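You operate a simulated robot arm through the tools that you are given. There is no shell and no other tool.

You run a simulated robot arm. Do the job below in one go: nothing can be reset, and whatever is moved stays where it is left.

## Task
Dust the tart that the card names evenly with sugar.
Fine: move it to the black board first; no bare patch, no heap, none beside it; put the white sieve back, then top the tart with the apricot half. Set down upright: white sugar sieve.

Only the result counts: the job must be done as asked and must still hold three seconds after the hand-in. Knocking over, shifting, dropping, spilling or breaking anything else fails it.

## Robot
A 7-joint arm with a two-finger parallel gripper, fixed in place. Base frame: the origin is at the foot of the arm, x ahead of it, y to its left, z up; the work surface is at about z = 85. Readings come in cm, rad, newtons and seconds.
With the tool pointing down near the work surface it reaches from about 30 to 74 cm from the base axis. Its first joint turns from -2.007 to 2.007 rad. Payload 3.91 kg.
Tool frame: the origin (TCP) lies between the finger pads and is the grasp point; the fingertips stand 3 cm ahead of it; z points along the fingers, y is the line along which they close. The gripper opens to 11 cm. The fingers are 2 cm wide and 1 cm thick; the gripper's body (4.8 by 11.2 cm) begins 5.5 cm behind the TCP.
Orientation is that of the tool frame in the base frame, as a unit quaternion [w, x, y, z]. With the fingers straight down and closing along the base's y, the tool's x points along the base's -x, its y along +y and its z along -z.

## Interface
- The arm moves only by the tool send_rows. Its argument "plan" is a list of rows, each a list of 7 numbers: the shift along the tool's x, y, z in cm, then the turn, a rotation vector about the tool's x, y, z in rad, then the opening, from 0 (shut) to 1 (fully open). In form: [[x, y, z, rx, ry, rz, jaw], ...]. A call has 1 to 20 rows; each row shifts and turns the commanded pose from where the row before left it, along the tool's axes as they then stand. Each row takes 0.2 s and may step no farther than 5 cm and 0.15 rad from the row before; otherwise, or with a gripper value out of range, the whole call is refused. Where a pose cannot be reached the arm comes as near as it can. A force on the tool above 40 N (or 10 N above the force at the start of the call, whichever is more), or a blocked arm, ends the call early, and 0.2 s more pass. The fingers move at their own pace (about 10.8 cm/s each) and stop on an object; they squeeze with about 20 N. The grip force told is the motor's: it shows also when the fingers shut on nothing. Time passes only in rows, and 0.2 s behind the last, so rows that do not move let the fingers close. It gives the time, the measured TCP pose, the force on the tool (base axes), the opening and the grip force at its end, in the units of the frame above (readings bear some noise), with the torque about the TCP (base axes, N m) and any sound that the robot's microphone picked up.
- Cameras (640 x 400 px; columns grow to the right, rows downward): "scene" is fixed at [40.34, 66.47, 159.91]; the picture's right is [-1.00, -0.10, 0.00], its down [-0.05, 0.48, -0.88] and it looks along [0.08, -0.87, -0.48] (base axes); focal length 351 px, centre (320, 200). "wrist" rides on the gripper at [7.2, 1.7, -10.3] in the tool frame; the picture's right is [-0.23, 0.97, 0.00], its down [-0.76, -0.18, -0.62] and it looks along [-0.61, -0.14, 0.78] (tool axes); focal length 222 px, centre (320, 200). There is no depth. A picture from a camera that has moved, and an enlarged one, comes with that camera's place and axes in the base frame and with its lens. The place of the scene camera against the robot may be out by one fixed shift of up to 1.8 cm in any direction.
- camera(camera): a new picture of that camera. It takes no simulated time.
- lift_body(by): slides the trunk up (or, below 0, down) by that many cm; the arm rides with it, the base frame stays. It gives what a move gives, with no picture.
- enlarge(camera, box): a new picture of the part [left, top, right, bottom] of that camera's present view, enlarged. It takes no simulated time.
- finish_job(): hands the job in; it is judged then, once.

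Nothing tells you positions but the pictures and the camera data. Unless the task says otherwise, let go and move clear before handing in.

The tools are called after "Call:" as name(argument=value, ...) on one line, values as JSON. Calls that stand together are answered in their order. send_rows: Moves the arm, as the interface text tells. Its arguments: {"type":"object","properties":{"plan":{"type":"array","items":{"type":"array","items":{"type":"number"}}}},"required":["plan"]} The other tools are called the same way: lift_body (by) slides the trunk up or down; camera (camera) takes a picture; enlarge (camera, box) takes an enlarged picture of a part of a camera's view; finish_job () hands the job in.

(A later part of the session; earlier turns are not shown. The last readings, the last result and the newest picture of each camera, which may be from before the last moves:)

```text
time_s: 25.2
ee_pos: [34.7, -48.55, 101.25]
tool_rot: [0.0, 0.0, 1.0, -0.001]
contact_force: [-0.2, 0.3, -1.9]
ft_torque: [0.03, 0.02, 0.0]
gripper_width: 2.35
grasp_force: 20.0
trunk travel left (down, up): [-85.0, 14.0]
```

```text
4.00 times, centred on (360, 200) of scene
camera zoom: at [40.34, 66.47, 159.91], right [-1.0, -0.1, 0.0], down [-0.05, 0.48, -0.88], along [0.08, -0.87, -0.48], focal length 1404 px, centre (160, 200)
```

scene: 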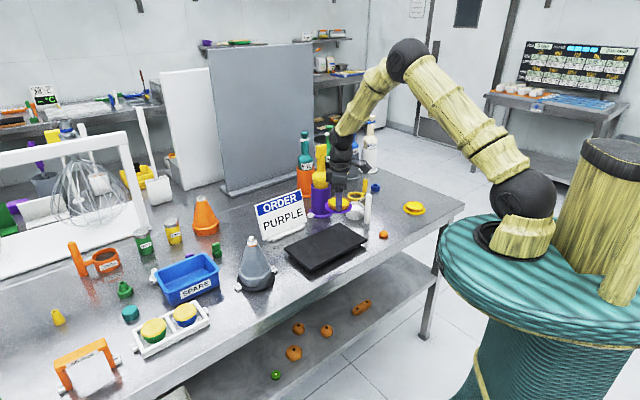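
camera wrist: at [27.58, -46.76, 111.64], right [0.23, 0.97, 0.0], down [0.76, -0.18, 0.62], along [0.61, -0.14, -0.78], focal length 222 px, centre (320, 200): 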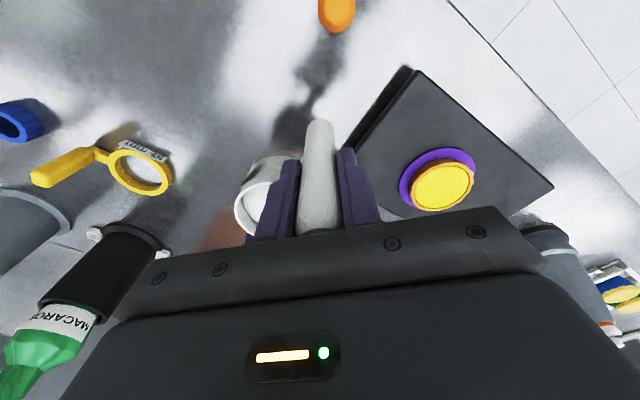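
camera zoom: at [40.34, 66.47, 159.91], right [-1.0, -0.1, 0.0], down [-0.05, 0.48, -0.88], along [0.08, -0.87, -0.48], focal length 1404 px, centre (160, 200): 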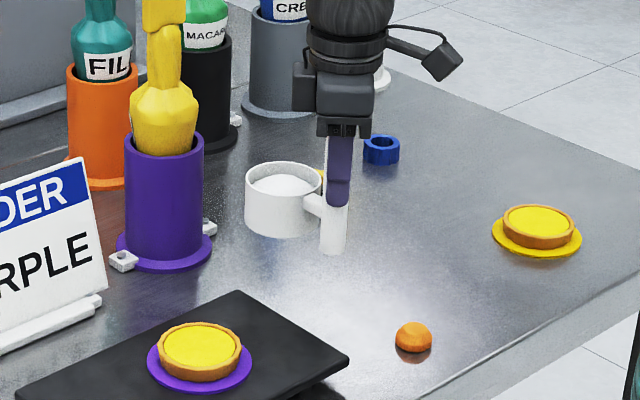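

No sugar has dropped and the sieve is level. I continue slowly to put the cup above the tart.

Call:
send_rows(plan=[[-0.14, 0.37, 0, 0, 0, 0, 0], [-0.28, 0.75, 0, 0, 0, 0, 0], [-0.424, 1.122, 0, 0, 0, 0, 0], [-0.424, 1.122, 0, 0, 0, 0, 0], [-0.424, 1.122, 0, 0, 0, 0, 0], [-0.424, 1.122, 0, 0, 0, 0, 0], [-0.424, 1.122, 0, 0, 0, 0, 0], [-0.424, 1.122, 0, 0, 0, 0, 0], [-0.424, 1.122, 0, 0, 0, 0, 0], [-0.424, 1.122, 0, 0, 0, 0, 0], [-0.424, 1.122, 0, 0, 0, 0, 0], [-0.424, 1.122, 0, 0, 0, 0, 0], [-0.424, 1.122, 0, 0, 0, 0, 0], [-0.424, 1.122, 0, 0, 0, 0, 0], [-0.424, 1.122, 0, 0, 0, 0, 0], [-0.28, 0.75, 0, 0, 0, 0, 0], [-0.21, 0.56, 0, 0, 0, 0, 0], [-0.14, 0.37, 0, 0, 0, 0, 0], [-0.09, 0.2, 0, 0, 0, 0, 0], [0, 0, 0, 0, 0, 0, 0]])

Call:
camera(camera="wrist")

Call:
enlarge(camera="scene", box=[280, 190, 376, 250])

```text
time_s: 29.4
ee_pos: [41.31, -31.04, 101.23]
tool_rot: [0.0, 0.0, 1.0, 0.0]
contact_force: [0.2, 1.0, -0.8]
ft_torque: [0.03, 0.01, -0.04]
gripper_width: 2.31
grasp_force: 20.2
trunk travel left (down, up): [-85.0, 14.0]
```

```text
taken
camera wrist: at [34.11, -29.17, 111.59], right [0.23, 0.97, 0.0], down [0.76, -0.18, 0.62], along [0.61, -0.14, -0.78], focal length 222 px, centre (320, 200)
```

wrist: 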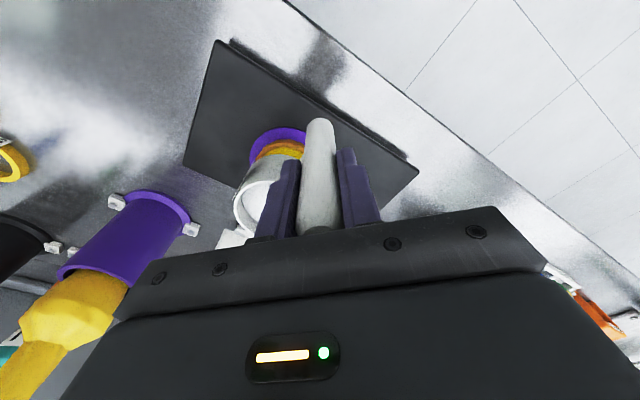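

```text
6.67 times, centred on (328, 220) of scene
camera zoom: at [40.34, 66.47, 159.91], right [-1.0, -0.1, 0.0], down [-0.05, 0.48, -0.88], along [0.08, -0.87, -0.48], focal length 2340 px, centre (267, 67)
```

zoom: 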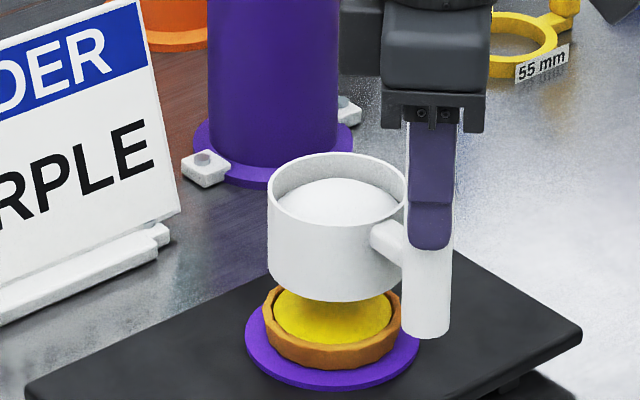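

The scene view shows the cup centred over the tart about 2.5 cm above its rim. I try one small gentle shake (±0.4 cm) and look at what falls.

Call:
send_rows(plan=[[0.4, 0, 0, 0, 0, 0, 0], [-0.8, 0, 0, 0, 0, 0, 0], [0.8, 0, 0, 0, 0, 0, 0], [-0.4, 0, 0, 0, 0, 0, 0], [0, 0, 0, 0, 0, 0, 0]])

Call:
enlarge(camera="scene", box=[280, 190, 376, 250])

Call:
enlarge(camera="wrist", box=[180, 80, 420, 230])

```text
time_s: 30.6
ee_pos: [41.26, -30.99, 101.4]
tool_rot: [0.0, 0.0, 1.0, 0.0]
contact_force: [0.2, 0.7, -0.8]
ft_torque: [0.03, 0.02, -0.01]
gripper_width: 2.32
grasp_force: 20.2
trunk travel left (down, up): [-85.0, 14.0]
```

```text
6.67 times, centred on (328, 220) of scene
camera zoom: at [40.34, 66.47, 159.91], right [-1.0, -0.1, 0.0], down [-0.05, 0.48, -0.88], along [0.08, -0.87, -0.48], focal length 2340 px, centre (267, 67)
```

zoom: 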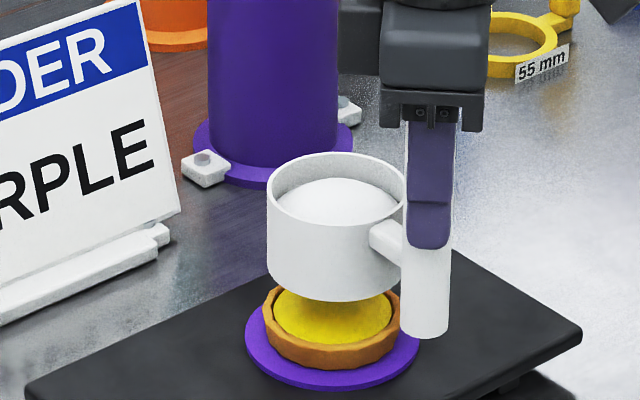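

```text
2.67 times, centred on (300, 155) of wrist
camera zoom: at [34.17, -29.22, 111.6], right [0.23, 0.97, 0.0], down [0.76, -0.18, 0.62], along [0.61, -0.14, -0.78], focal length 592 px, centre (373, 320)
```

zoom: 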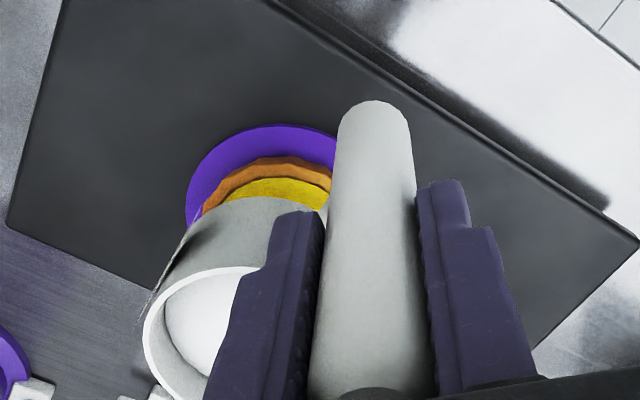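

Nothing fell from that. I try a vertical jog next, which cannot throw sugar sideways.

Call:
send_rows(plan=[[0, 0, -1.0, 0, 0, 0, 0], [0, 0, 1.0, 0, 0, 0, 0], [0, 0, -1.0, 0, 0, 0, 0], [0, 0, 1.0, 0, 0, 0, 0], [0, 0, 0, 0, 0, 0, 0]])

Call:
enlarge(camera="scene", box=[280, 190, 376, 250])

Call:
enlarge(camera="wrist", box=[180, 80, 420, 230])

```text
time_s: 31.8
ee_pos: [41.3, -30.96, 101.4]
tool_rot: [0.001, 0.0, 1.0, 0.001]
contact_force: [0.1, -0.3, -0.5]
ft_torque: [0.02, 0.02, -0.03]
gripper_width: 2.32
grasp_force: 20.2
trunk travel left (down, up): [-85.0, 14.0]
```

```text
6.67 times, centred on (328, 220) of scene
camera zoom: at [40.34, 66.47, 159.91], right [-1.0, -0.1, 0.0], down [-0.05, 0.48, -0.88], along [0.08, -0.87, -0.48], focal length 2340 px, centre (267, 67)
```

zoom: 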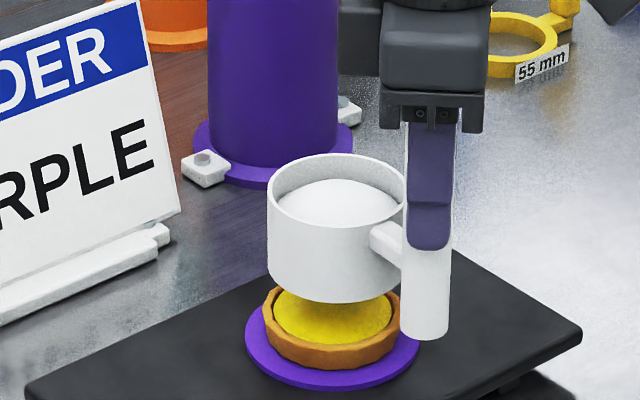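

```text
2.67 times, centred on (300, 155) of wrist
camera zoom: at [34.17, -29.14, 111.59], right [0.23, 0.97, 0.0], down [0.76, -0.18, 0.62], along [0.61, -0.14, -0.78], focal length 592 px, centre (373, 320)
```

zoom: 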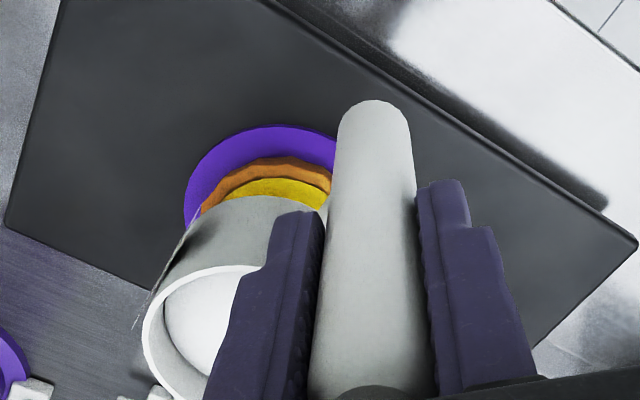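

Still nothing. I try a somewhat stronger sideways shake, ±0.75 cm.

Call:
send_rows(plan=[[0.75, 0, 0, 0, 0, 0, 0], [-1.5, 0, 0, 0, 0, 0, 0], [1.5, 0, 0, 0, 0, 0, 0], [-0.75, 0, 0, 0, 0, 0, 0], [0, 0, 0, 0, 0, 0, 0]])

Call:
enlarge(camera="scene", box=[280, 190, 376, 250])

Call:
enlarge(camera="wrist", box=[180, 80, 420, 230])

```text
time_s: 33.0
ee_pos: [41.26, -30.97, 101.38]
tool_rot: [0.0, 0.0, 1.0, 0.0]
contact_force: [-0.2, 0.2, -0.3]
ft_torque: [0.0, 0.0, -0.03]
gripper_width: 2.31
grasp_force: 20.0
trunk travel left (down, up): [-85.0, 14.0]
```

```text
6.67 times, centred on (328, 220) of scene
camera zoom: at [40.34, 66.47, 159.91], right [-1.0, -0.1, 0.0], down [-0.05, 0.48, -0.88], along [0.08, -0.87, -0.48], focal length 2340 px, centre (267, 67)
```

zoom: 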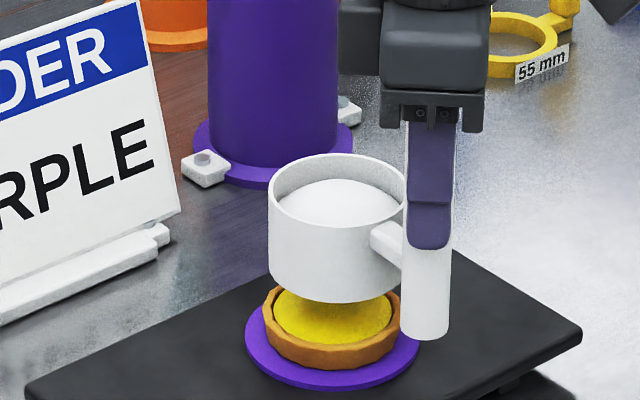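

```text
2.67 times, centred on (300, 155) of wrist
camera zoom: at [34.16, -29.21, 111.58], right [0.23, 0.97, 0.0], down [0.76, -0.18, 0.62], along [0.61, -0.14, -0.78], focal length 592 px, centre (373, 320)
```

zoom: 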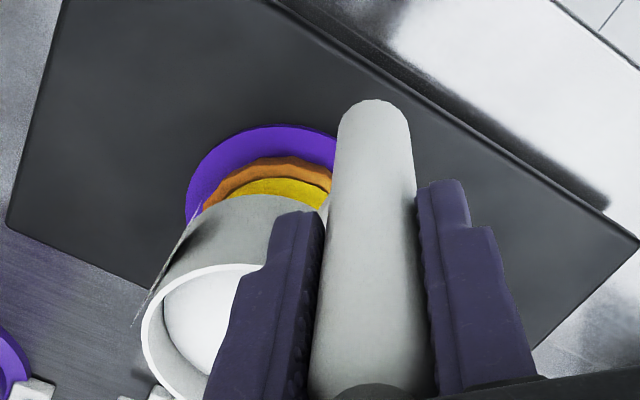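

Still no sugar. I try a stronger vertical stroke (2.5 cm per row), which keeps the cup over the tart.

Call:
send_rows(plan=[[0, 0, -2.5, 0, 0, 0, 0], [0, 0, 2.5, 0, 0, 0, 0], [0, 0, -2.5, 0, 0, 0, 0], [0, 0, 2.5, 0, 0, 0, 0], [0, 0, 0, 0, 0, 0, 0]])

Call:
enlarge(camera="scene", box=[280, 190, 376, 250])

Call:
enlarge(camera="wrist", box=[180, 80, 420, 230])

```text
time_s: 34.2
ee_pos: [41.21, -30.89, 101.49]
tool_rot: [0.0, 0.0, 1.0, 0.0]
contact_force: [-0.2, 0.4, -1.2]
ft_torque: [0.04, 0.01, 0.01]
gripper_width: 2.31
grasp_force: 19.8
trunk travel left (down, up): [-85.0, 14.0]
```

```text
6.67 times, centred on (328, 220) of scene
camera zoom: at [40.34, 66.47, 159.91], right [-1.0, -0.1, 0.0], down [-0.05, 0.48, -0.88], along [0.08, -0.87, -0.48], focal length 2340 px, centre (267, 67)
```

zoom: 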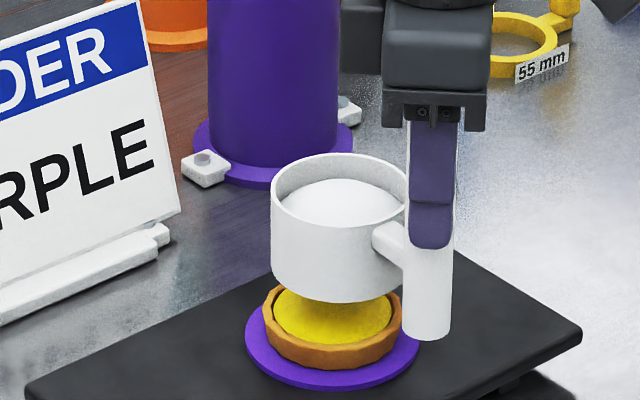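

```text
2.67 times, centred on (300, 155) of wrist
camera zoom: at [34.07, -29.08, 111.69], right [0.23, 0.97, 0.0], down [0.76, -0.18, 0.62], along [0.61, -0.14, -0.78], focal length 592 px, centre (373, 320)
```

zoom: 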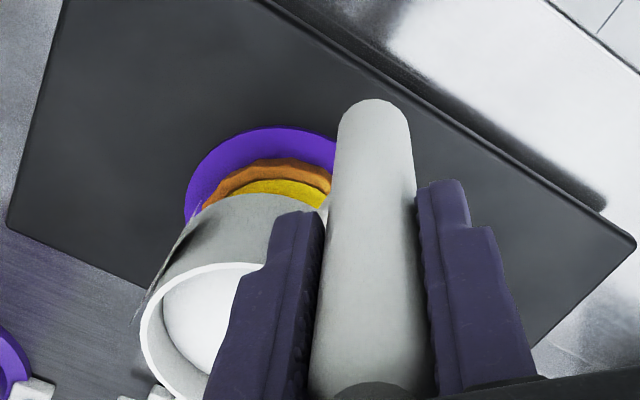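

Nothing yet. I try the fastest vertical stroke before risking wider sideways motion.

Call:
send_rows(plan=[[0, 0, -4.5, 0, 0, 0, 0], [0, 0, 4.3, 0, 0, 0, 0], [0, 0, -4.3, 0, 0, 0, 0], [0, 0, 4.3, 0, 0, 0, 0], [0, 0, 0.2, 0, 0, 0, 0], [0, 0, 0, 0, 0, 0, 0]])

Call:
enlarge(camera="scene", box=[280, 190, 376, 250])

Call:
enlarge(camera="wrist", box=[180, 80, 420, 230])

```text
time_s: 35.6
ee_pos: [41.3, -31.14, 101.39]
tool_rot: [-0.001, 0.0, 1.0, 0.0]
contact_force: [1.3, 0.0, -0.9]
ft_torque: [0.05, 0.06, -0.02]
gripper_width: 2.34
grasp_force: 19.9
trunk travel left (down, up): [-85.0, 14.0]
```

```text
6.67 times, centred on (328, 220) of scene
camera zoom: at [40.34, 66.47, 159.91], right [-1.0, -0.1, 0.0], down [-0.05, 0.48, -0.88], along [0.08, -0.87, -0.48], focal length 2340 px, centre (267, 67)
```

zoom: 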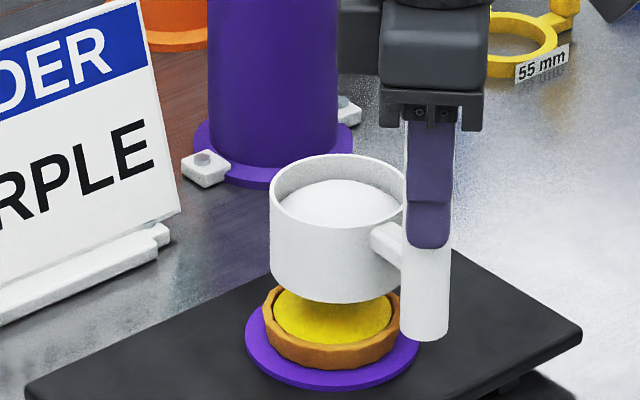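

```text
2.67 times, centred on (300, 155) of wrist
camera zoom: at [34.2, -29.22, 111.63], right [0.23, 0.97, 0.0], down [0.76, -0.18, 0.62], along [0.61, -0.14, -0.78], focal length 592 px, centre (373, 320)
```

zoom: 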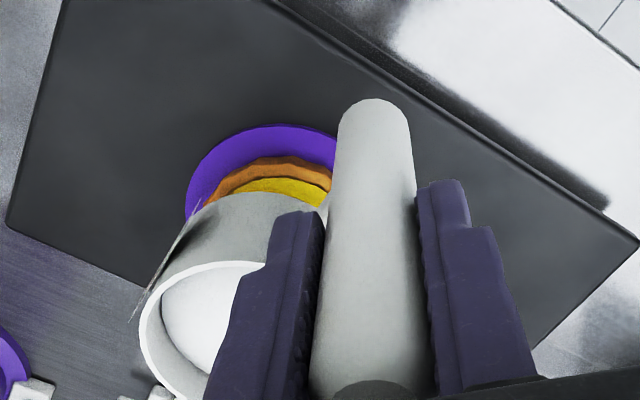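

Vertical motion does nothing, so I go back to sideways with a slightly larger stroke, ±1.0 cm, for a single cycle.

Call:
send_rows(plan=[[1.0, 0, 0, 0, 0, 0, 0], [-2.0, 0, 0, 0, 0, 0, 0], [2.0, 0, 0, 0, 0, 0, 0], [-1.0, 0, 0, 0, 0, 0, 0], [0, 0, 0, 0, 0, 0, 0]])

Call:
enlarge(camera="scene", box=[280, 190, 376, 250])

Call:
enlarge(camera="wrist", box=[180, 80, 420, 230])

```text
time_s: 36.8
ee_pos: [41.2, -30.96, 101.45]
tool_rot: [0.0, 0.0, 1.0, 0.001]
contact_force: [0.4, 0.7, -0.9]
ft_torque: [0.06, 0.03, -0.01]
gripper_width: 2.31
grasp_force: 20.1
trunk travel left (down, up): [-85.0, 14.0]
```

```text
6.67 times, centred on (328, 220) of scene
camera zoom: at [40.34, 66.47, 159.91], right [-1.0, -0.1, 0.0], down [-0.05, 0.48, -0.88], along [0.08, -0.87, -0.48], focal length 2340 px, centre (267, 67)
```

zoom: 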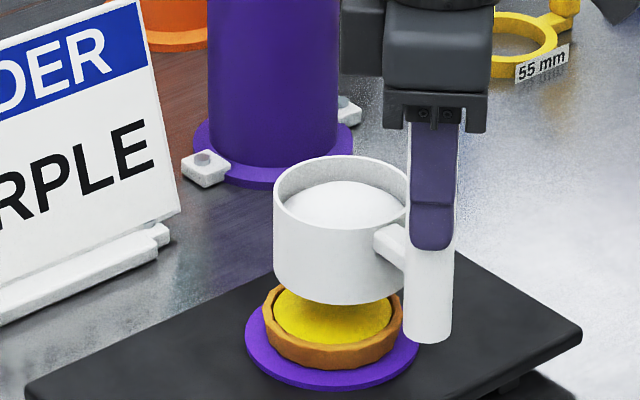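

```text
2.67 times, centred on (300, 155) of wrist
camera zoom: at [34.02, -29.06, 111.65], right [0.23, 0.97, 0.0], down [0.76, -0.18, 0.62], along [0.61, -0.14, -0.78], focal length 592 px, centre (373, 320)
```

zoom: 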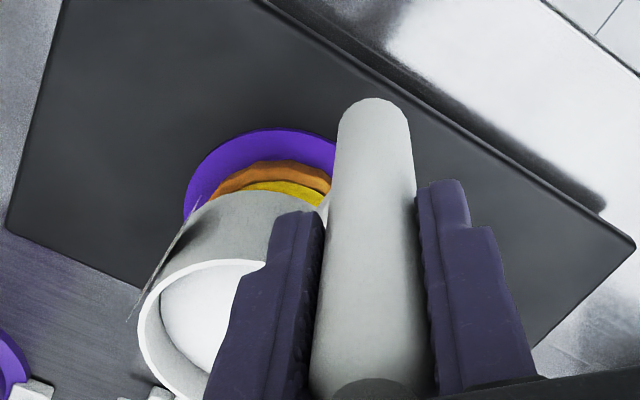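

Still no sugar, so perhaps the shaking must be sustained. I try a longer run of quick small reversals (±0.5 cm).

Call:
send_rows(plan=[[0.5, 0, 0, 0, 0, 0, 0], [-1.0, 0, 0, 0, 0, 0, 0], [1.0, 0, 0, 0, 0, 0, 0], [-1.0, 0, 0, 0, 0, 0, 0], [1.0, 0, 0, 0, 0, 0, 0], [-1.0, 0, 0, 0, 0, 0, 0], [1.0, 0, 0, 0, 0, 0, 0], [-1.0, 0, 0, 0, 0, 0, 0], [1.0, 0, 0, 0, 0, 0, 0], [-0.5, 0, 0, 0, 0, 0, 0], [0, 0, 0, 0, 0, 0, 0]])

Call:
enlarge(camera="scene", box=[280, 190, 376, 250])

Call:
enlarge(camera="wrist", box=[180, 80, 420, 230])

```text
time_s: 39.2
ee_pos: [41.34, -31.08, 101.39]
tool_rot: [0.0, 0.0, 1.0, 0.0]
contact_force: [0.3, -0.6, -0.6]
ft_torque: [0.04, 0.04, 0.0]
gripper_width: 2.3
grasp_force: 19.9
trunk travel left (down, up): [-85.0, 14.0]
```

```text
6.67 times, centred on (328, 220) of scene
camera zoom: at [40.34, 66.47, 159.91], right [-1.0, -0.1, 0.0], down [-0.05, 0.48, -0.88], along [0.08, -0.87, -0.48], focal length 2340 px, centre (267, 67)
```

zoom: 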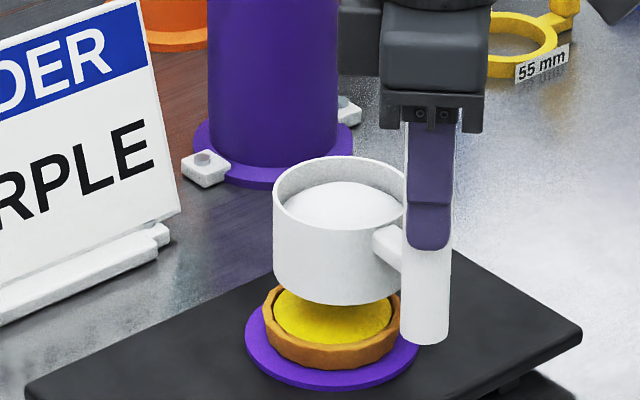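

```text
2.67 times, centred on (300, 155) of wrist
camera zoom: at [34.17, -29.16, 111.57], right [0.23, 0.97, 0.0], down [0.76, -0.18, 0.62], along [0.61, -0.14, -0.78], focal length 592 px, centre (373, 320)
```

zoom: 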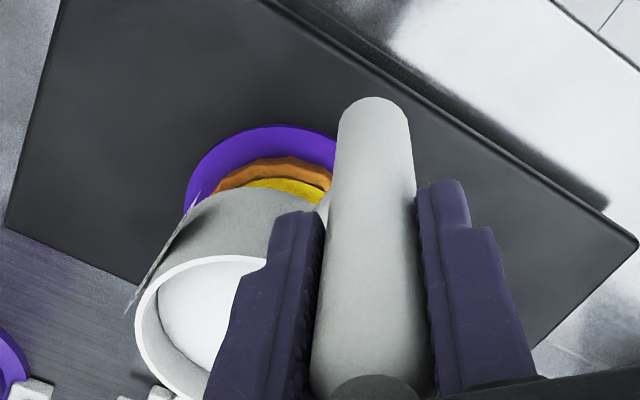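

Still nothing. I try rocking the sieve by a few degrees about the cup's own centre, which keeps the cup over the tart.

Call:
send_rows(plan=[[0, 0.48, 0.35, 0.07, 0, 0, 0], [0, -0.96, -0.7, -0.14, 0, 0, 0], [0, 0.96, 0.7, 0.14, 0, 0, 0], [0, -0.96, -0.7, -0.14, 0, 0, 0], [0, 0.96, 0.7, 0.14, 0, 0, 0], [0, -0.96, -0.7, -0.14, 0, 0, 0], [0, 0.48, 0.35, 0.07, 0, 0, 0], [0, 0, 0, 0, 0, 0, 0]])

Call:
enlarge(camera="scene", box=[280, 190, 376, 250])

Call:
enlarge(camera="wrist", box=[180, 80, 420, 230])

```text
time_s: 41.0
ee_pos: [41.1, -31.0, 101.59]
tool_rot: [0.0, 0.001, 1.0, 0.001]
contact_force: [-0.3, -1.0, -0.6]
ft_torque: [0.1, 0.01, -0.06]
gripper_width: 2.31
grasp_force: 19.9
trunk travel left (down, up): [-85.0, 14.0]
```

```text
6.67 times, centred on (328, 220) of scene
camera zoom: at [40.34, 66.47, 159.91], right [-1.0, -0.1, 0.0], down [-0.05, 0.48, -0.88], along [0.08, -0.87, -0.48], focal length 2340 px, centre (267, 67)
```

zoom: 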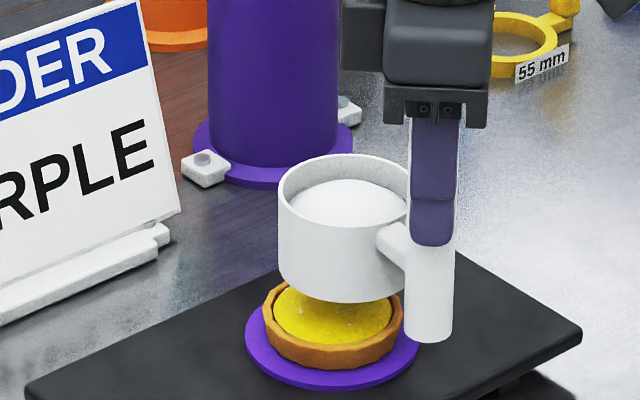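

```text
2.67 times, centred on (300, 155) of wrist
camera zoom: at [34.01, -29.12, 111.84], right [0.23, 0.97, 0.0], down [0.76, -0.18, 0.62], along [0.61, -0.14, -0.78], focal length 592 px, centre (373, 320)
```

zoom: 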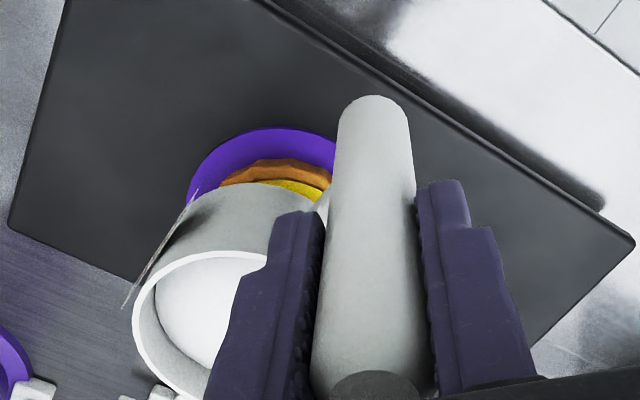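

The filling now seems to have a few specks. I zoom in closely to check.

Call:
enlarge(camera="scene", box=[312, 225, 348, 250])

Call:
enlarge(camera="wrist", box=[240, 120, 320, 170])

```text
16.00 times, centred on (330, 238) of scene
camera zoom: at [40.34, 66.47, 159.91], right [-1.0, -0.1, 0.0], down [-0.05, 0.48, -0.88], along [0.08, -0.87, -0.48], focal length 5615 px, centre (160, -400)
```

zoom: 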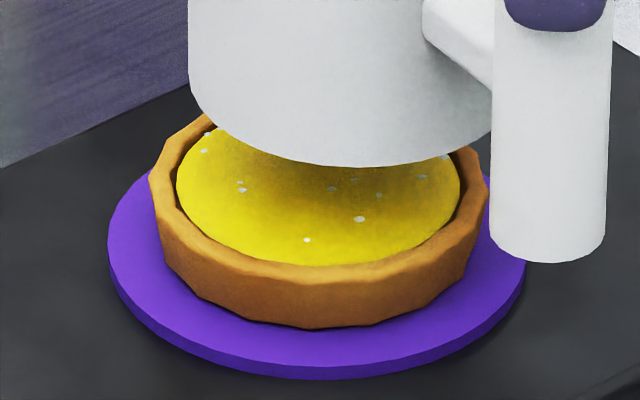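

```text
8.00 times, centred on (280, 145) of wrist
camera zoom: at [34.01, -29.12, 111.84], right [0.23, 0.97, 0.0], down [0.76, -0.18, 0.62], along [0.61, -0.14, -0.78], focal length 1777 px, centre (640, 640)
```

zoom: 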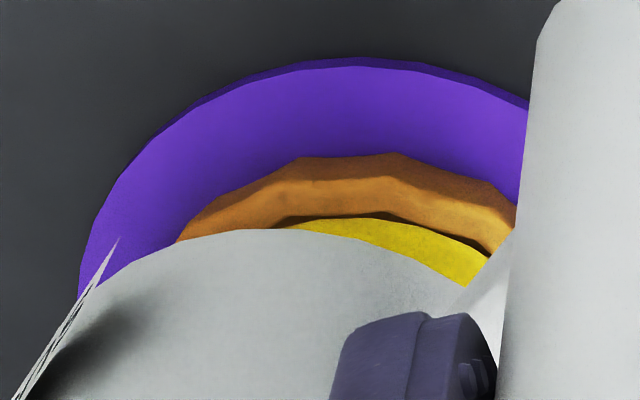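

A light scatter of sugar grains has appeared on the filling, none on the disc, so rocking works. The cup has crept slightly in the grip; I recentre it and rock along the handle–cup line to avoid twisting it further.

Call:
send_rows(plan=[[-0.24, 0.12, 0, 0, 0, 0, 0], [-0.23, 0.13, 0, 0, 0, 0, 0], [0, 0, 0, 0, 0, 0, 0], [0.317, 0.34, 0.504, 0.0511, -0.0476, 0, 0], [-0.703, -0.757, -0.906, -0.1022, 0.0952, 0, 0], [0.611, 0.655, 1.042, 0.1022, -0.0952, 0, 0], [-0.703, -0.757, -0.906, -0.1022, 0.0952, 0, 0], [0.611, 0.655, 1.042, 0.1022, -0.0952, 0, 0], [-0.339, -0.366, -0.47, -0.0511, 0.0476, 0, 0], [0, 0, 0, 0, 0, 0, 0]])

Call:
enlarge(camera="scene", box=[312, 225, 348, 250])

Call:
enlarge(camera="scene", box=[280, 190, 376, 250])

```text
time_s: 43.2
ee_pos: [41.75, -30.43, 101.83]
tool_rot: [0.001, 0.0, 1.0, -0.001]
contact_force: [0.9, 0.7, -0.6]
ft_torque: [0.02, 0.04, 0.01]
gripper_width: 2.31
grasp_force: 20.3
trunk travel left (down, up): [-85.0, 14.0]
```

```text
16.00 times, centred on (330, 238) of scene
camera zoom: at [40.34, 66.47, 159.91], right [-1.0, -0.1, 0.0], down [-0.05, 0.48, -0.88], along [0.08, -0.87, -0.48], focal length 5615 px, centre (160, -400)
```

zoom: 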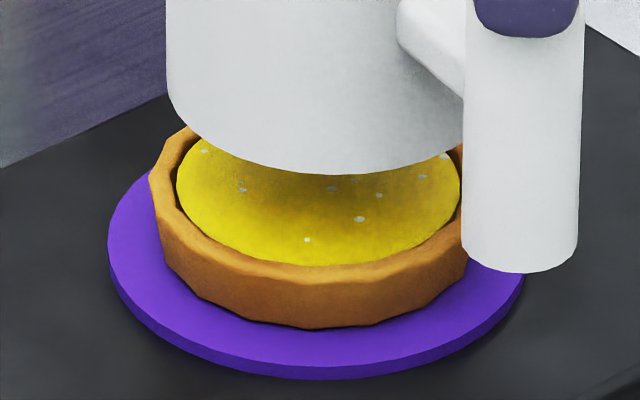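

```text
6.67 times, centred on (328, 220) of scene
camera zoom: at [40.34, 66.47, 159.91], right [-1.0, -0.1, 0.0], down [-0.05, 0.48, -0.88], along [0.08, -0.87, -0.48], focal length 2340 px, centre (267, 67)
```

zoom: 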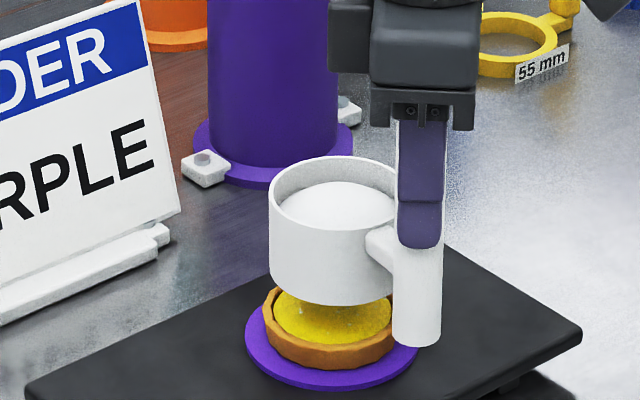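

The cup is recentred, but that run added nothing new. I repeat the earlier rocking about the x axis for more cycles to see whether that is what releases sugar.

Call:
send_rows(plan=[[0, 0.47, 0.381, 0.07, 0, 0, 0], [0, -1.017, -0.66, -0.14, 0, 0, 0], [0, 0.915, 0.796, 0.14, 0, 0, 0], [0, -1.017, -0.66, -0.14, 0, 0, 0], [0, 0.915, 0.796, 0.14, 0, 0, 0], [0, -1.017, -0.66, -0.14, 0, 0, 0], [0, 0.915, 0.796, 0.14, 0, 0, 0], [0, -0.496, -0.347, -0.07, 0, 0, 0], [0, 0, 0, 0, 0, 0, 0]])

Call:
enlarge(camera="scene", box=[312, 225, 348, 250])

Call:
enlarge(camera="scene", box=[280, 190, 376, 250])

```text
time_s: 45.2
ee_pos: [41.83, -30.07, 101.65]
tool_rot: [-0.001, 0.0, 1.0, -0.001]
contact_force: [-0.1, 0.8, -1.0]
ft_torque: [0.01, 0.06, 0.01]
gripper_width: 2.3
grasp_force: 20.4
trunk travel left (down, up): [-85.0, 14.0]
```

```text
16.00 times, centred on (330, 238) of scene
camera zoom: at [40.34, 66.47, 159.91], right [-1.0, -0.1, 0.0], down [-0.05, 0.48, -0.88], along [0.08, -0.87, -0.48], focal length 5615 px, centre (160, -400)
```

zoom: 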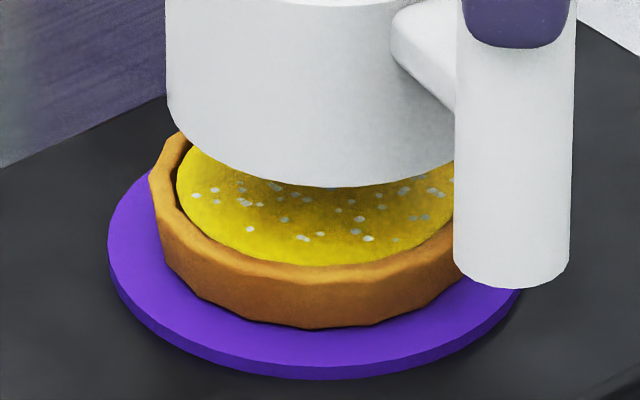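

```text
6.67 times, centred on (328, 220) of scene
camera zoom: at [40.34, 66.47, 159.91], right [-1.0, -0.1, 0.0], down [-0.05, 0.48, -0.88], along [0.08, -0.87, -0.48], focal length 2340 px, centre (267, 67)
```

zoom: 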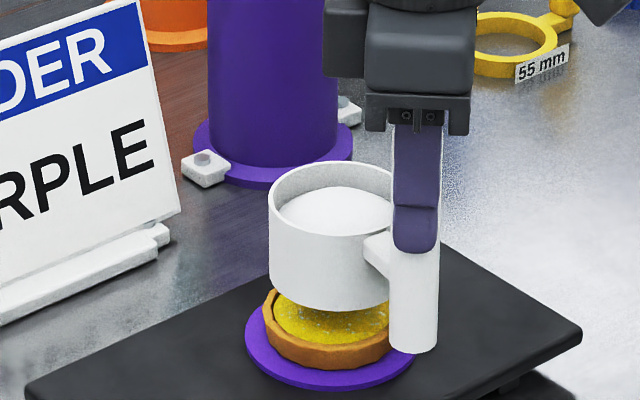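

That run released a nice even scatter with none on the disc. The cup drifted about 0.6 cm toward +y, so I recentre it and repeat the same rocking.

Call:
send_rows(plan=[[0, -0.35, 0, 0, 0, 0, 0], [0, -0.35, 0, 0, 0, 0, 0], [0, 0, 0, 0, 0, 0, 0], [0, 0, 0, 0, 0, 0, 0]])

Call:
enlarge(camera="scene", box=[280, 190, 376, 250])

Call:
camera(camera="wrist")

```text
time_s: 46.2
ee_pos: [41.75, -31.19, 101.65]
tool_rot: [0.0, 0.0, 1.0, 0.0]
contact_force: [0.1, -0.3, -1.0]
ft_torque: [0.03, 0.02, 0.04]
gripper_width: 2.28
grasp_force: 19.6
trunk travel left (down, up): [-85.0, 14.0]
```

```text
6.67 times, centred on (328, 220) of scene
camera zoom: at [40.34, 66.47, 159.91], right [-1.0, -0.1, 0.0], down [-0.05, 0.48, -0.88], along [0.08, -0.87, -0.48], focal length 2340 px, centre (267, 67)
```

zoom: 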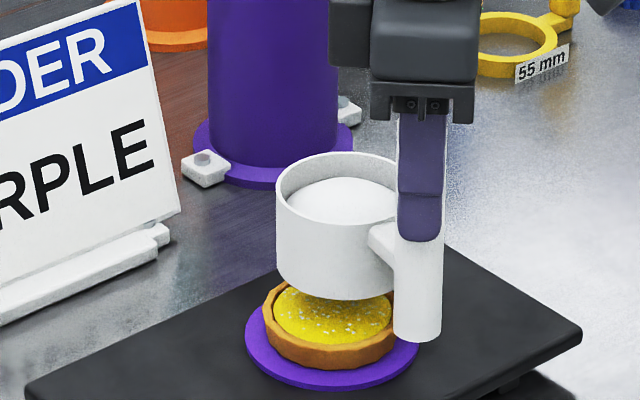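

```text
taken
camera wrist: at [34.6, -29.33, 111.92], right [0.23, 0.97, 0.0], down [0.76, -0.18, 0.62], along [0.61, -0.14, -0.78], focal length 222 px, centre (320, 200)
```

wrist: 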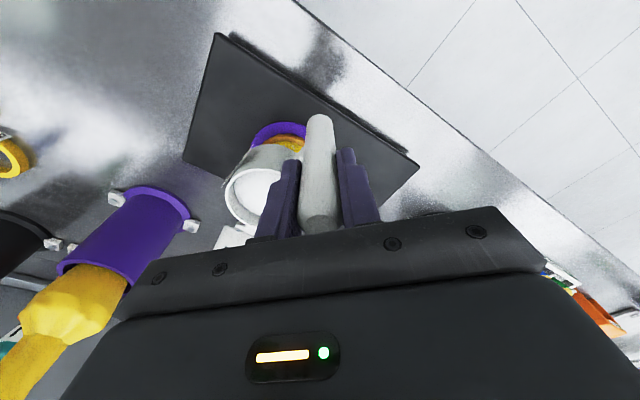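

The earlier reading was just the arm not having settled, so I over-corrected. I shift back by (+0.3, +0.6) cm and let it settle fully before continuing.

Call:
send_rows(plan=[[-0.15, 0.3, 0, 0, 0, 0, 0], [-0.15, 0.3, 0, 0, 0, 0, 0], [0, 0, 0, 0, 0, 0, 0], [0, 0, 0, 0, 0, 0, 0], [0, 0, 0, 0, 0, 0, 0], [0, 0, 0, 0, 0, 0, 0]])

Call:
enlarge(camera="scene", box=[280, 190, 376, 250])

Call:
enlarge(camera="scene", box=[312, 225, 348, 250])

```text
time_s: 47.6
ee_pos: [41.99, -30.5, 101.63]
tool_rot: [0.0, 0.001, 1.0, 0.0]
contact_force: [0.8, 0.8, -1.3]
ft_torque: [0.07, 0.06, 0.0]
gripper_width: 2.28
grasp_force: 20.3
trunk travel left (down, up): [-85.0, 14.0]
```

```text
6.67 times, centred on (328, 220) of scene
camera zoom: at [40.34, 66.47, 159.91], right [-1.0, -0.1, 0.0], down [-0.05, 0.48, -0.88], along [0.08, -0.87, -0.48], focal length 2340 px, centre (267, 67)
```

zoom: 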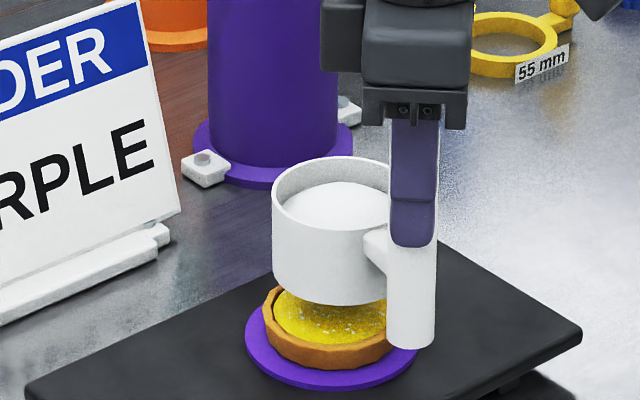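

```text
16.00 times, centred on (330, 238) of scene
camera zoom: at [40.34, 66.47, 159.91], right [-1.0, -0.1, 0.0], down [-0.05, 0.48, -0.88], along [0.08, -0.87, -0.48], focal length 5615 px, centre (160, -400)
```

zoom: 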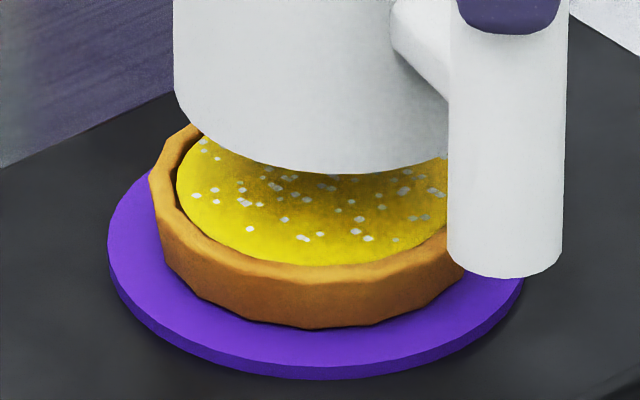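

The cup is centred again to within about 0.2 cm. I run the same rocking once more and let it settle.

Call:
send_rows(plan=[[-0.15, 0, 0, 0, 0, 0, 0], [0, 0, 0, 0, 0, 0, 0], [0, 0.47, 0.399, 0.07, 0, 0, 0], [0, -1.019, -0.695, -0.14, 0, 0, 0], [0, 0.913, 0.831, 0.14, 0, 0, 0], [0, -1.019, -0.695, -0.14, 0, 0, 0], [0, 0.913, 0.831, 0.14, 0, 0, 0], [0, -1.019, -0.695, -0.14, 0, 0, 0], [0, 0.913, 0.831, 0.14, 0, 0, 0], [0, -0.496, -0.365, -0.07, 0, 0, 0], [0, 0, 0, 0, 0, 0, 0], [0, 0, 0, 0, 0, 0, 0], [0, 0, 0, 0, 0, 0, 0]])

Call:
enlarge(camera="scene", box=[280, 190, 376, 250])

Call:
enlarge(camera="scene", box=[312, 225, 348, 250])

```text
time_s: 50.4
ee_pos: [42.26, -30.37, 101.66]
tool_rot: [-0.001, -0.002, 1.0, -0.001]
contact_force: [0.4, 0.0, -1.1]
ft_torque: [0.07, 0.07, 0.03]
gripper_width: 2.24
grasp_force: 20.0
trunk travel left (down, up): [-85.0, 14.0]
```

```text
6.67 times, centred on (328, 220) of scene
camera zoom: at [40.34, 66.47, 159.91], right [-1.0, -0.1, 0.0], down [-0.05, 0.48, -0.88], along [0.08, -0.87, -0.48], focal length 2340 px, centre (267, 67)
```

zoom: 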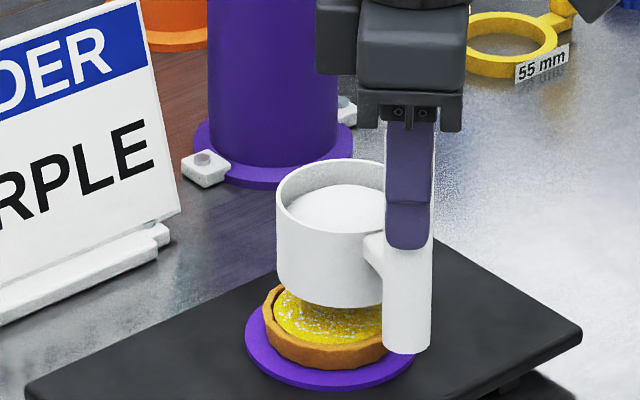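

```text
16.00 times, centred on (330, 238) of scene
camera zoom: at [40.34, 66.47, 159.91], right [-1.0, -0.1, 0.0], down [-0.05, 0.48, -0.88], along [0.08, -0.87, -0.48], focal length 5615 px, centre (160, -400)
```

zoom: 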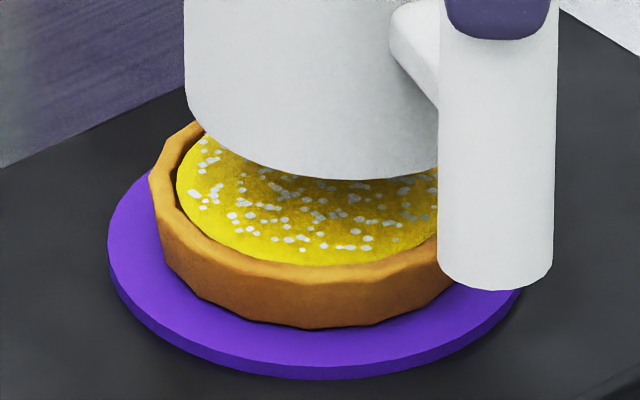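

The coverage is building up evenly. The sieve has slid down a little in the grip, so I raise it slowly straight up to see the whole tart top.

Call:
send_rows(plan=[[0, 0, -0.5, 0, 0, 0, 0], [0, 0, -1, 0, 0, 0, 0], [0, 0, -1, 0, 0, 0, 0], [0, 0, -1, 0, 0, 0, 0], [0, 0, -0.5, 0, 0, 0, 0], [0, 0, 0, 0, 0, 0, 0], [0, 0, 0, 0, 0, 0, 0]])

Call:
enlarge(camera="scene", box=[312, 225, 348, 250])

Call:
enlarge(camera="scene", box=[280, 170, 376, 250])

Call:
enlarge(camera="wrist", box=[180, 80, 420, 230])

```text
time_s: 52.0
ee_pos: [42.17, -30.56, 105.65]
tool_rot: [0.0, 0.0, 1.0, -0.001]
contact_force: [-0.5, 0.5, -0.5]
ft_torque: [0.03, 0.05, 0.01]
gripper_width: 2.25
grasp_force: 19.7
trunk travel left (down, up): [-85.0, 14.0]
```

```text
16.00 times, centred on (330, 238) of scene
camera zoom: at [40.34, 66.47, 159.91], right [-1.0, -0.1, 0.0], down [-0.05, 0.48, -0.88], along [0.08, -0.87, -0.48], focal length 5615 px, centre (160, -400)
```

zoom: 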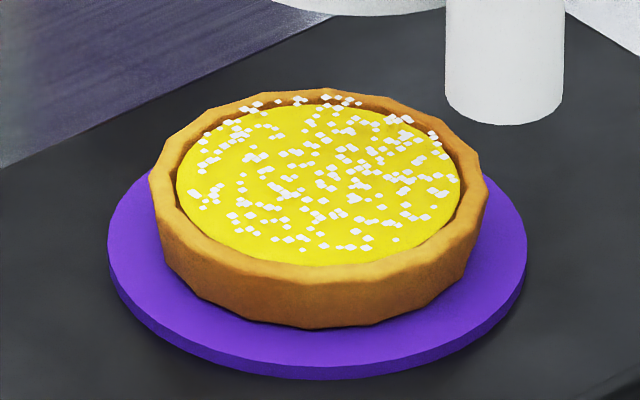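

```text
5.00 times, centred on (328, 210) of scene
camera zoom: at [40.34, 66.47, 159.91], right [-1.0, -0.1, 0.0], down [-0.05, 0.48, -0.88], along [0.08, -0.87, -0.48], focal length 1755 px, centre (280, 150)
```

zoom: 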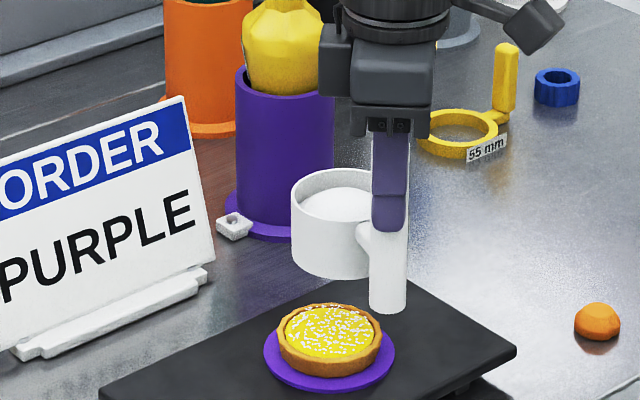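

```text
2.67 times, centred on (300, 155) of wrist
camera zoom: at [35.08, -28.72, 115.89], right [0.23, 0.97, 0.0], down [0.76, -0.18, 0.62], along [0.61, -0.14, -0.78], focal length 592 px, centre (373, 320)
```

zoom: 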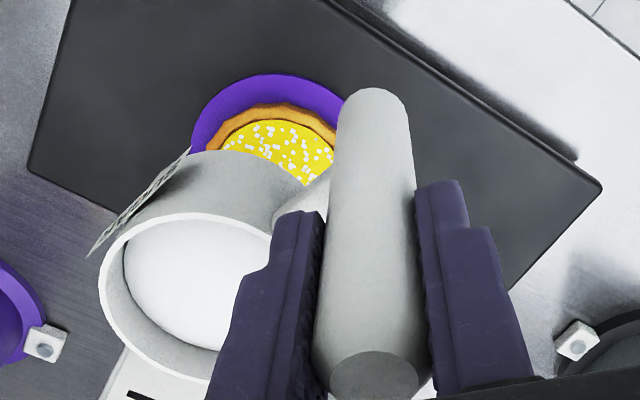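

Now I can see the whole top: sugar grains are well spread, slightly weighted to the back with the front edge thinner, and none on the disc or board. I lower again with the cup shifted a bit toward +x and +y.

Call:
send_rows(plan=[[-0.15, 0.1, 0.5, 0, 0, 0, 0], [-0.2, 0.15, 1.0, 0, 0, 0, 0], [-0.2, 0.15, 1.0, 0, 0, 0, 0], [0, 0, 0.8, 0, 0, 0, 0], [0, 0, 0.4, 0, 0, 0, 0], [0, 0, 0, 0, 0, 0, 0], [0, 0, 0, 0, 0, 0, 0], [0, 0, 0, 0, 0, 0, 0]])

Call:
enlarge(camera="scene", box=[280, 190, 376, 250])

Call:
enlarge(camera="wrist", box=[180, 80, 420, 230])

```text
time_s: 53.8
ee_pos: [42.63, -30.06, 101.96]
tool_rot: [0.0, 0.001, 1.0, 0.0]
contact_force: [-0.3, -0.6, -1.2]
ft_torque: [0.05, 0.03, -0.03]
gripper_width: 2.24
grasp_force: 19.8
trunk travel left (down, up): [-85.0, 14.0]
```

```text
6.67 times, centred on (328, 220) of scene
camera zoom: at [40.34, 66.47, 159.91], right [-1.0, -0.1, 0.0], down [-0.05, 0.48, -0.88], along [0.08, -0.87, -0.48], focal length 2340 px, centre (267, 67)
```

zoom: 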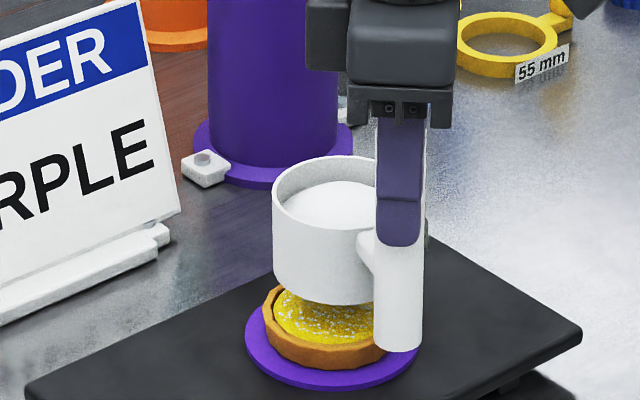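

```text
2.67 times, centred on (300, 155) of wrist
camera zoom: at [35.56, -28.29, 112.24], right [0.23, 0.97, 0.0], down [0.76, -0.18, 0.62], along [0.61, -0.14, -0.78], focal length 592 px, centre (373, 320)
```

zoom: 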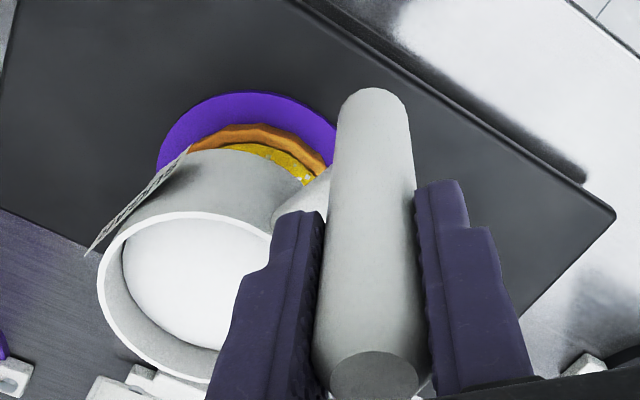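

The cup is nearly centred; I add a final (+0.35, +0.45) cm shift to favour the front edge, then rock again.

Call:
send_rows(plan=[[-0.18, 0.22, 0, 0, 0, 0, 0], [-0.17, 0.23, 0, 0, 0, 0, 0], [0, 0, 0, 0, 0, 0, 0], [0, 0, 0, 0, 0, 0, 0], [0, 0.475, 0.441, 0.07, 0, 0, 0], [0, -1.039, -0.778, -0.14, 0, 0, 0], [0, 0.921, 0.916, 0.14, 0, 0, 0], [0, -1.039, -0.778, -0.14, 0, 0, 0], [0, 0.921, 0.916, 0.14, 0, 0, 0], [0, -1.039, -0.778, -0.14, 0, 0, 0], [0, 0.921, 0.916, 0.14, 0, 0, 0], [0, -0.505, -0.407, -0.07, 0, 0, 0], [0, 0, 0, 0, 0, 0, 0], [0, 0, 0, 0, 0, 0, 0], [0, 0, 0, 0, 0, 0, 0]])

Call:
enlarge(camera="scene", box=[280, 190, 376, 250])

Call:
enlarge(camera="scene", box=[312, 225, 348, 250])

```text
time_s: 57.0
ee_pos: [43.26, -29.6, 101.88]
tool_rot: [0.0, 0.0, 1.0, -0.001]
contact_force: [0.8, -0.2, -0.5]
ft_torque: [-0.01, 0.05, 0.0]
gripper_width: 2.22
grasp_force: 20.4
trunk travel left (down, up): [-85.0, 14.0]
```

```text
6.67 times, centred on (328, 220) of scene
camera zoom: at [40.34, 66.47, 159.91], right [-1.0, -0.1, 0.0], down [-0.05, 0.48, -0.88], along [0.08, -0.87, -0.48], focal length 2340 px, centre (267, 67)
```

zoom: 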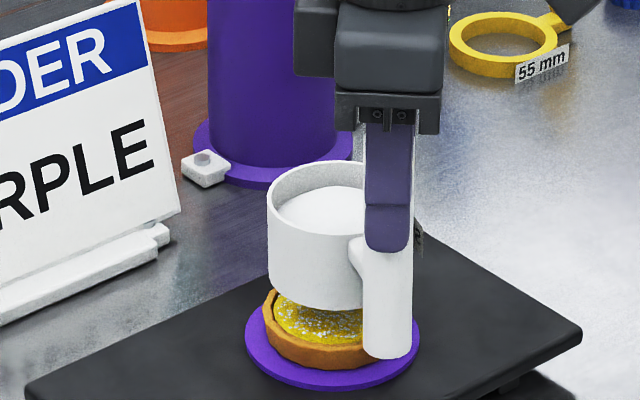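

```text
16.00 times, centred on (330, 238) of scene
camera zoom: at [40.34, 66.47, 159.91], right [-1.0, -0.1, 0.0], down [-0.05, 0.48, -0.88], along [0.08, -0.87, -0.48], focal length 5615 px, centre (160, -400)
```

zoom: 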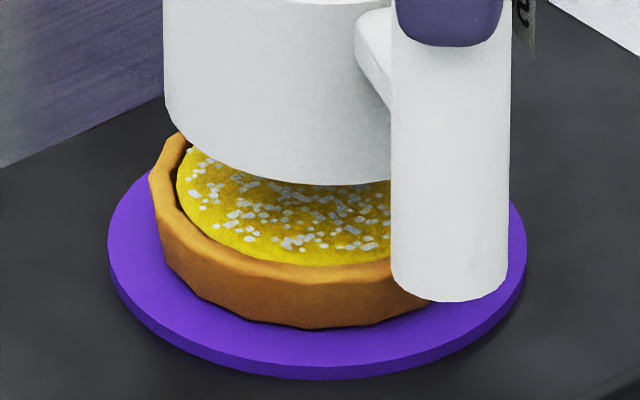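

I raise the sieve straight up again to inspect the whole top.

Call:
send_rows(plan=[[0, 0, -0.5, 0, 0, 0, 0], [0, 0, -1, 0, 0, 0, 0], [0, 0, -1, 0, 0, 0, 0], [0, 0, -1, 0, 0, 0, 0], [0, 0, -0.5, 0, 0, 0, 0], [0, 0, 0, 0, 0, 0, 0], [0, 0, 0, 0, 0, 0, 0]])

Call:
enlarge(camera="scene", box=[312, 225, 348, 250])

Call:
enlarge(camera="scene", box=[280, 170, 376, 250])

Call:
enlarge(camera="wrist", box=[180, 80, 420, 230])

```text
time_s: 58.6
ee_pos: [43.05, -29.71, 105.86]
tool_rot: [0.001, 0.0, 1.0, 0.0]
contact_force: [0.9, 0.4, -0.8]
ft_torque: [0.03, -0.01, 0.01]
gripper_width: 2.19
grasp_force: 20.1
trunk travel left (down, up): [-85.0, 14.0]
```

```text
16.00 times, centred on (330, 238) of scene
camera zoom: at [40.34, 66.47, 159.91], right [-1.0, -0.1, 0.0], down [-0.05, 0.48, -0.88], along [0.08, -0.87, -0.48], focal length 5615 px, centre (160, -400)
```

zoom: 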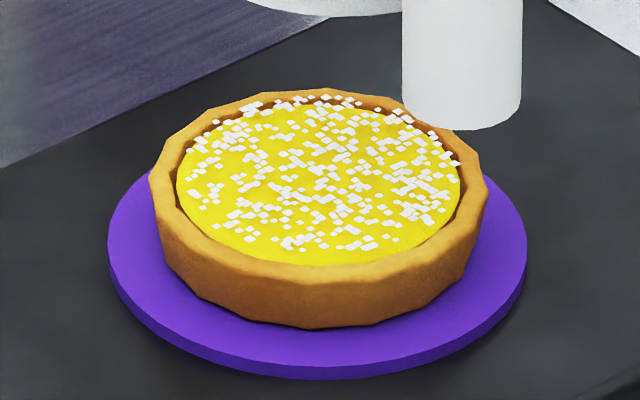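

```text
5.00 times, centred on (328, 210) of scene
camera zoom: at [40.34, 66.47, 159.91], right [-1.0, -0.1, 0.0], down [-0.05, 0.48, -0.88], along [0.08, -0.87, -0.48], focal length 1755 px, centre (280, 150)
```

zoom: 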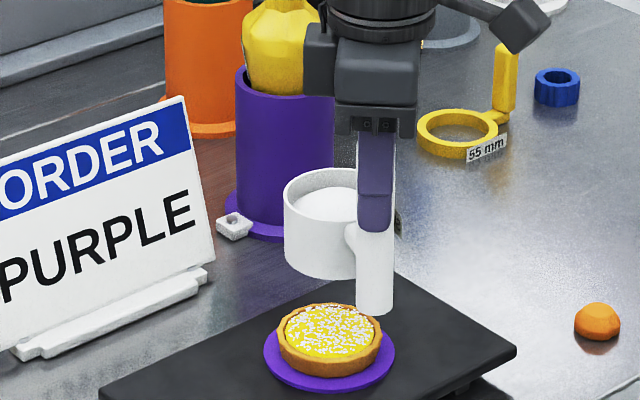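

```text
2.67 times, centred on (300, 155) of wrist
camera zoom: at [35.92, -27.93, 116.29], right [0.23, 0.97, 0.0], down [0.76, -0.18, 0.62], along [0.61, -0.14, -0.78], focal length 592 px, centre (373, 320)
```

zoom: 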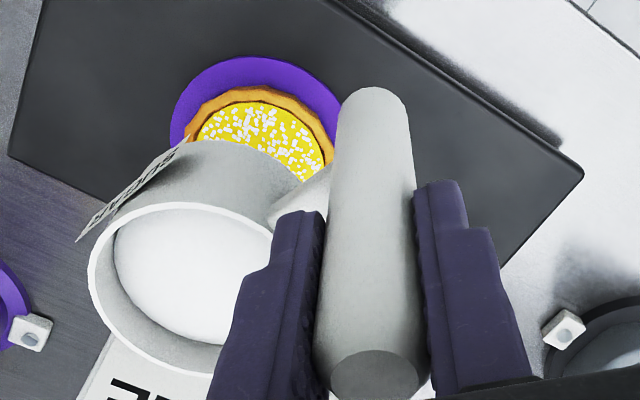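

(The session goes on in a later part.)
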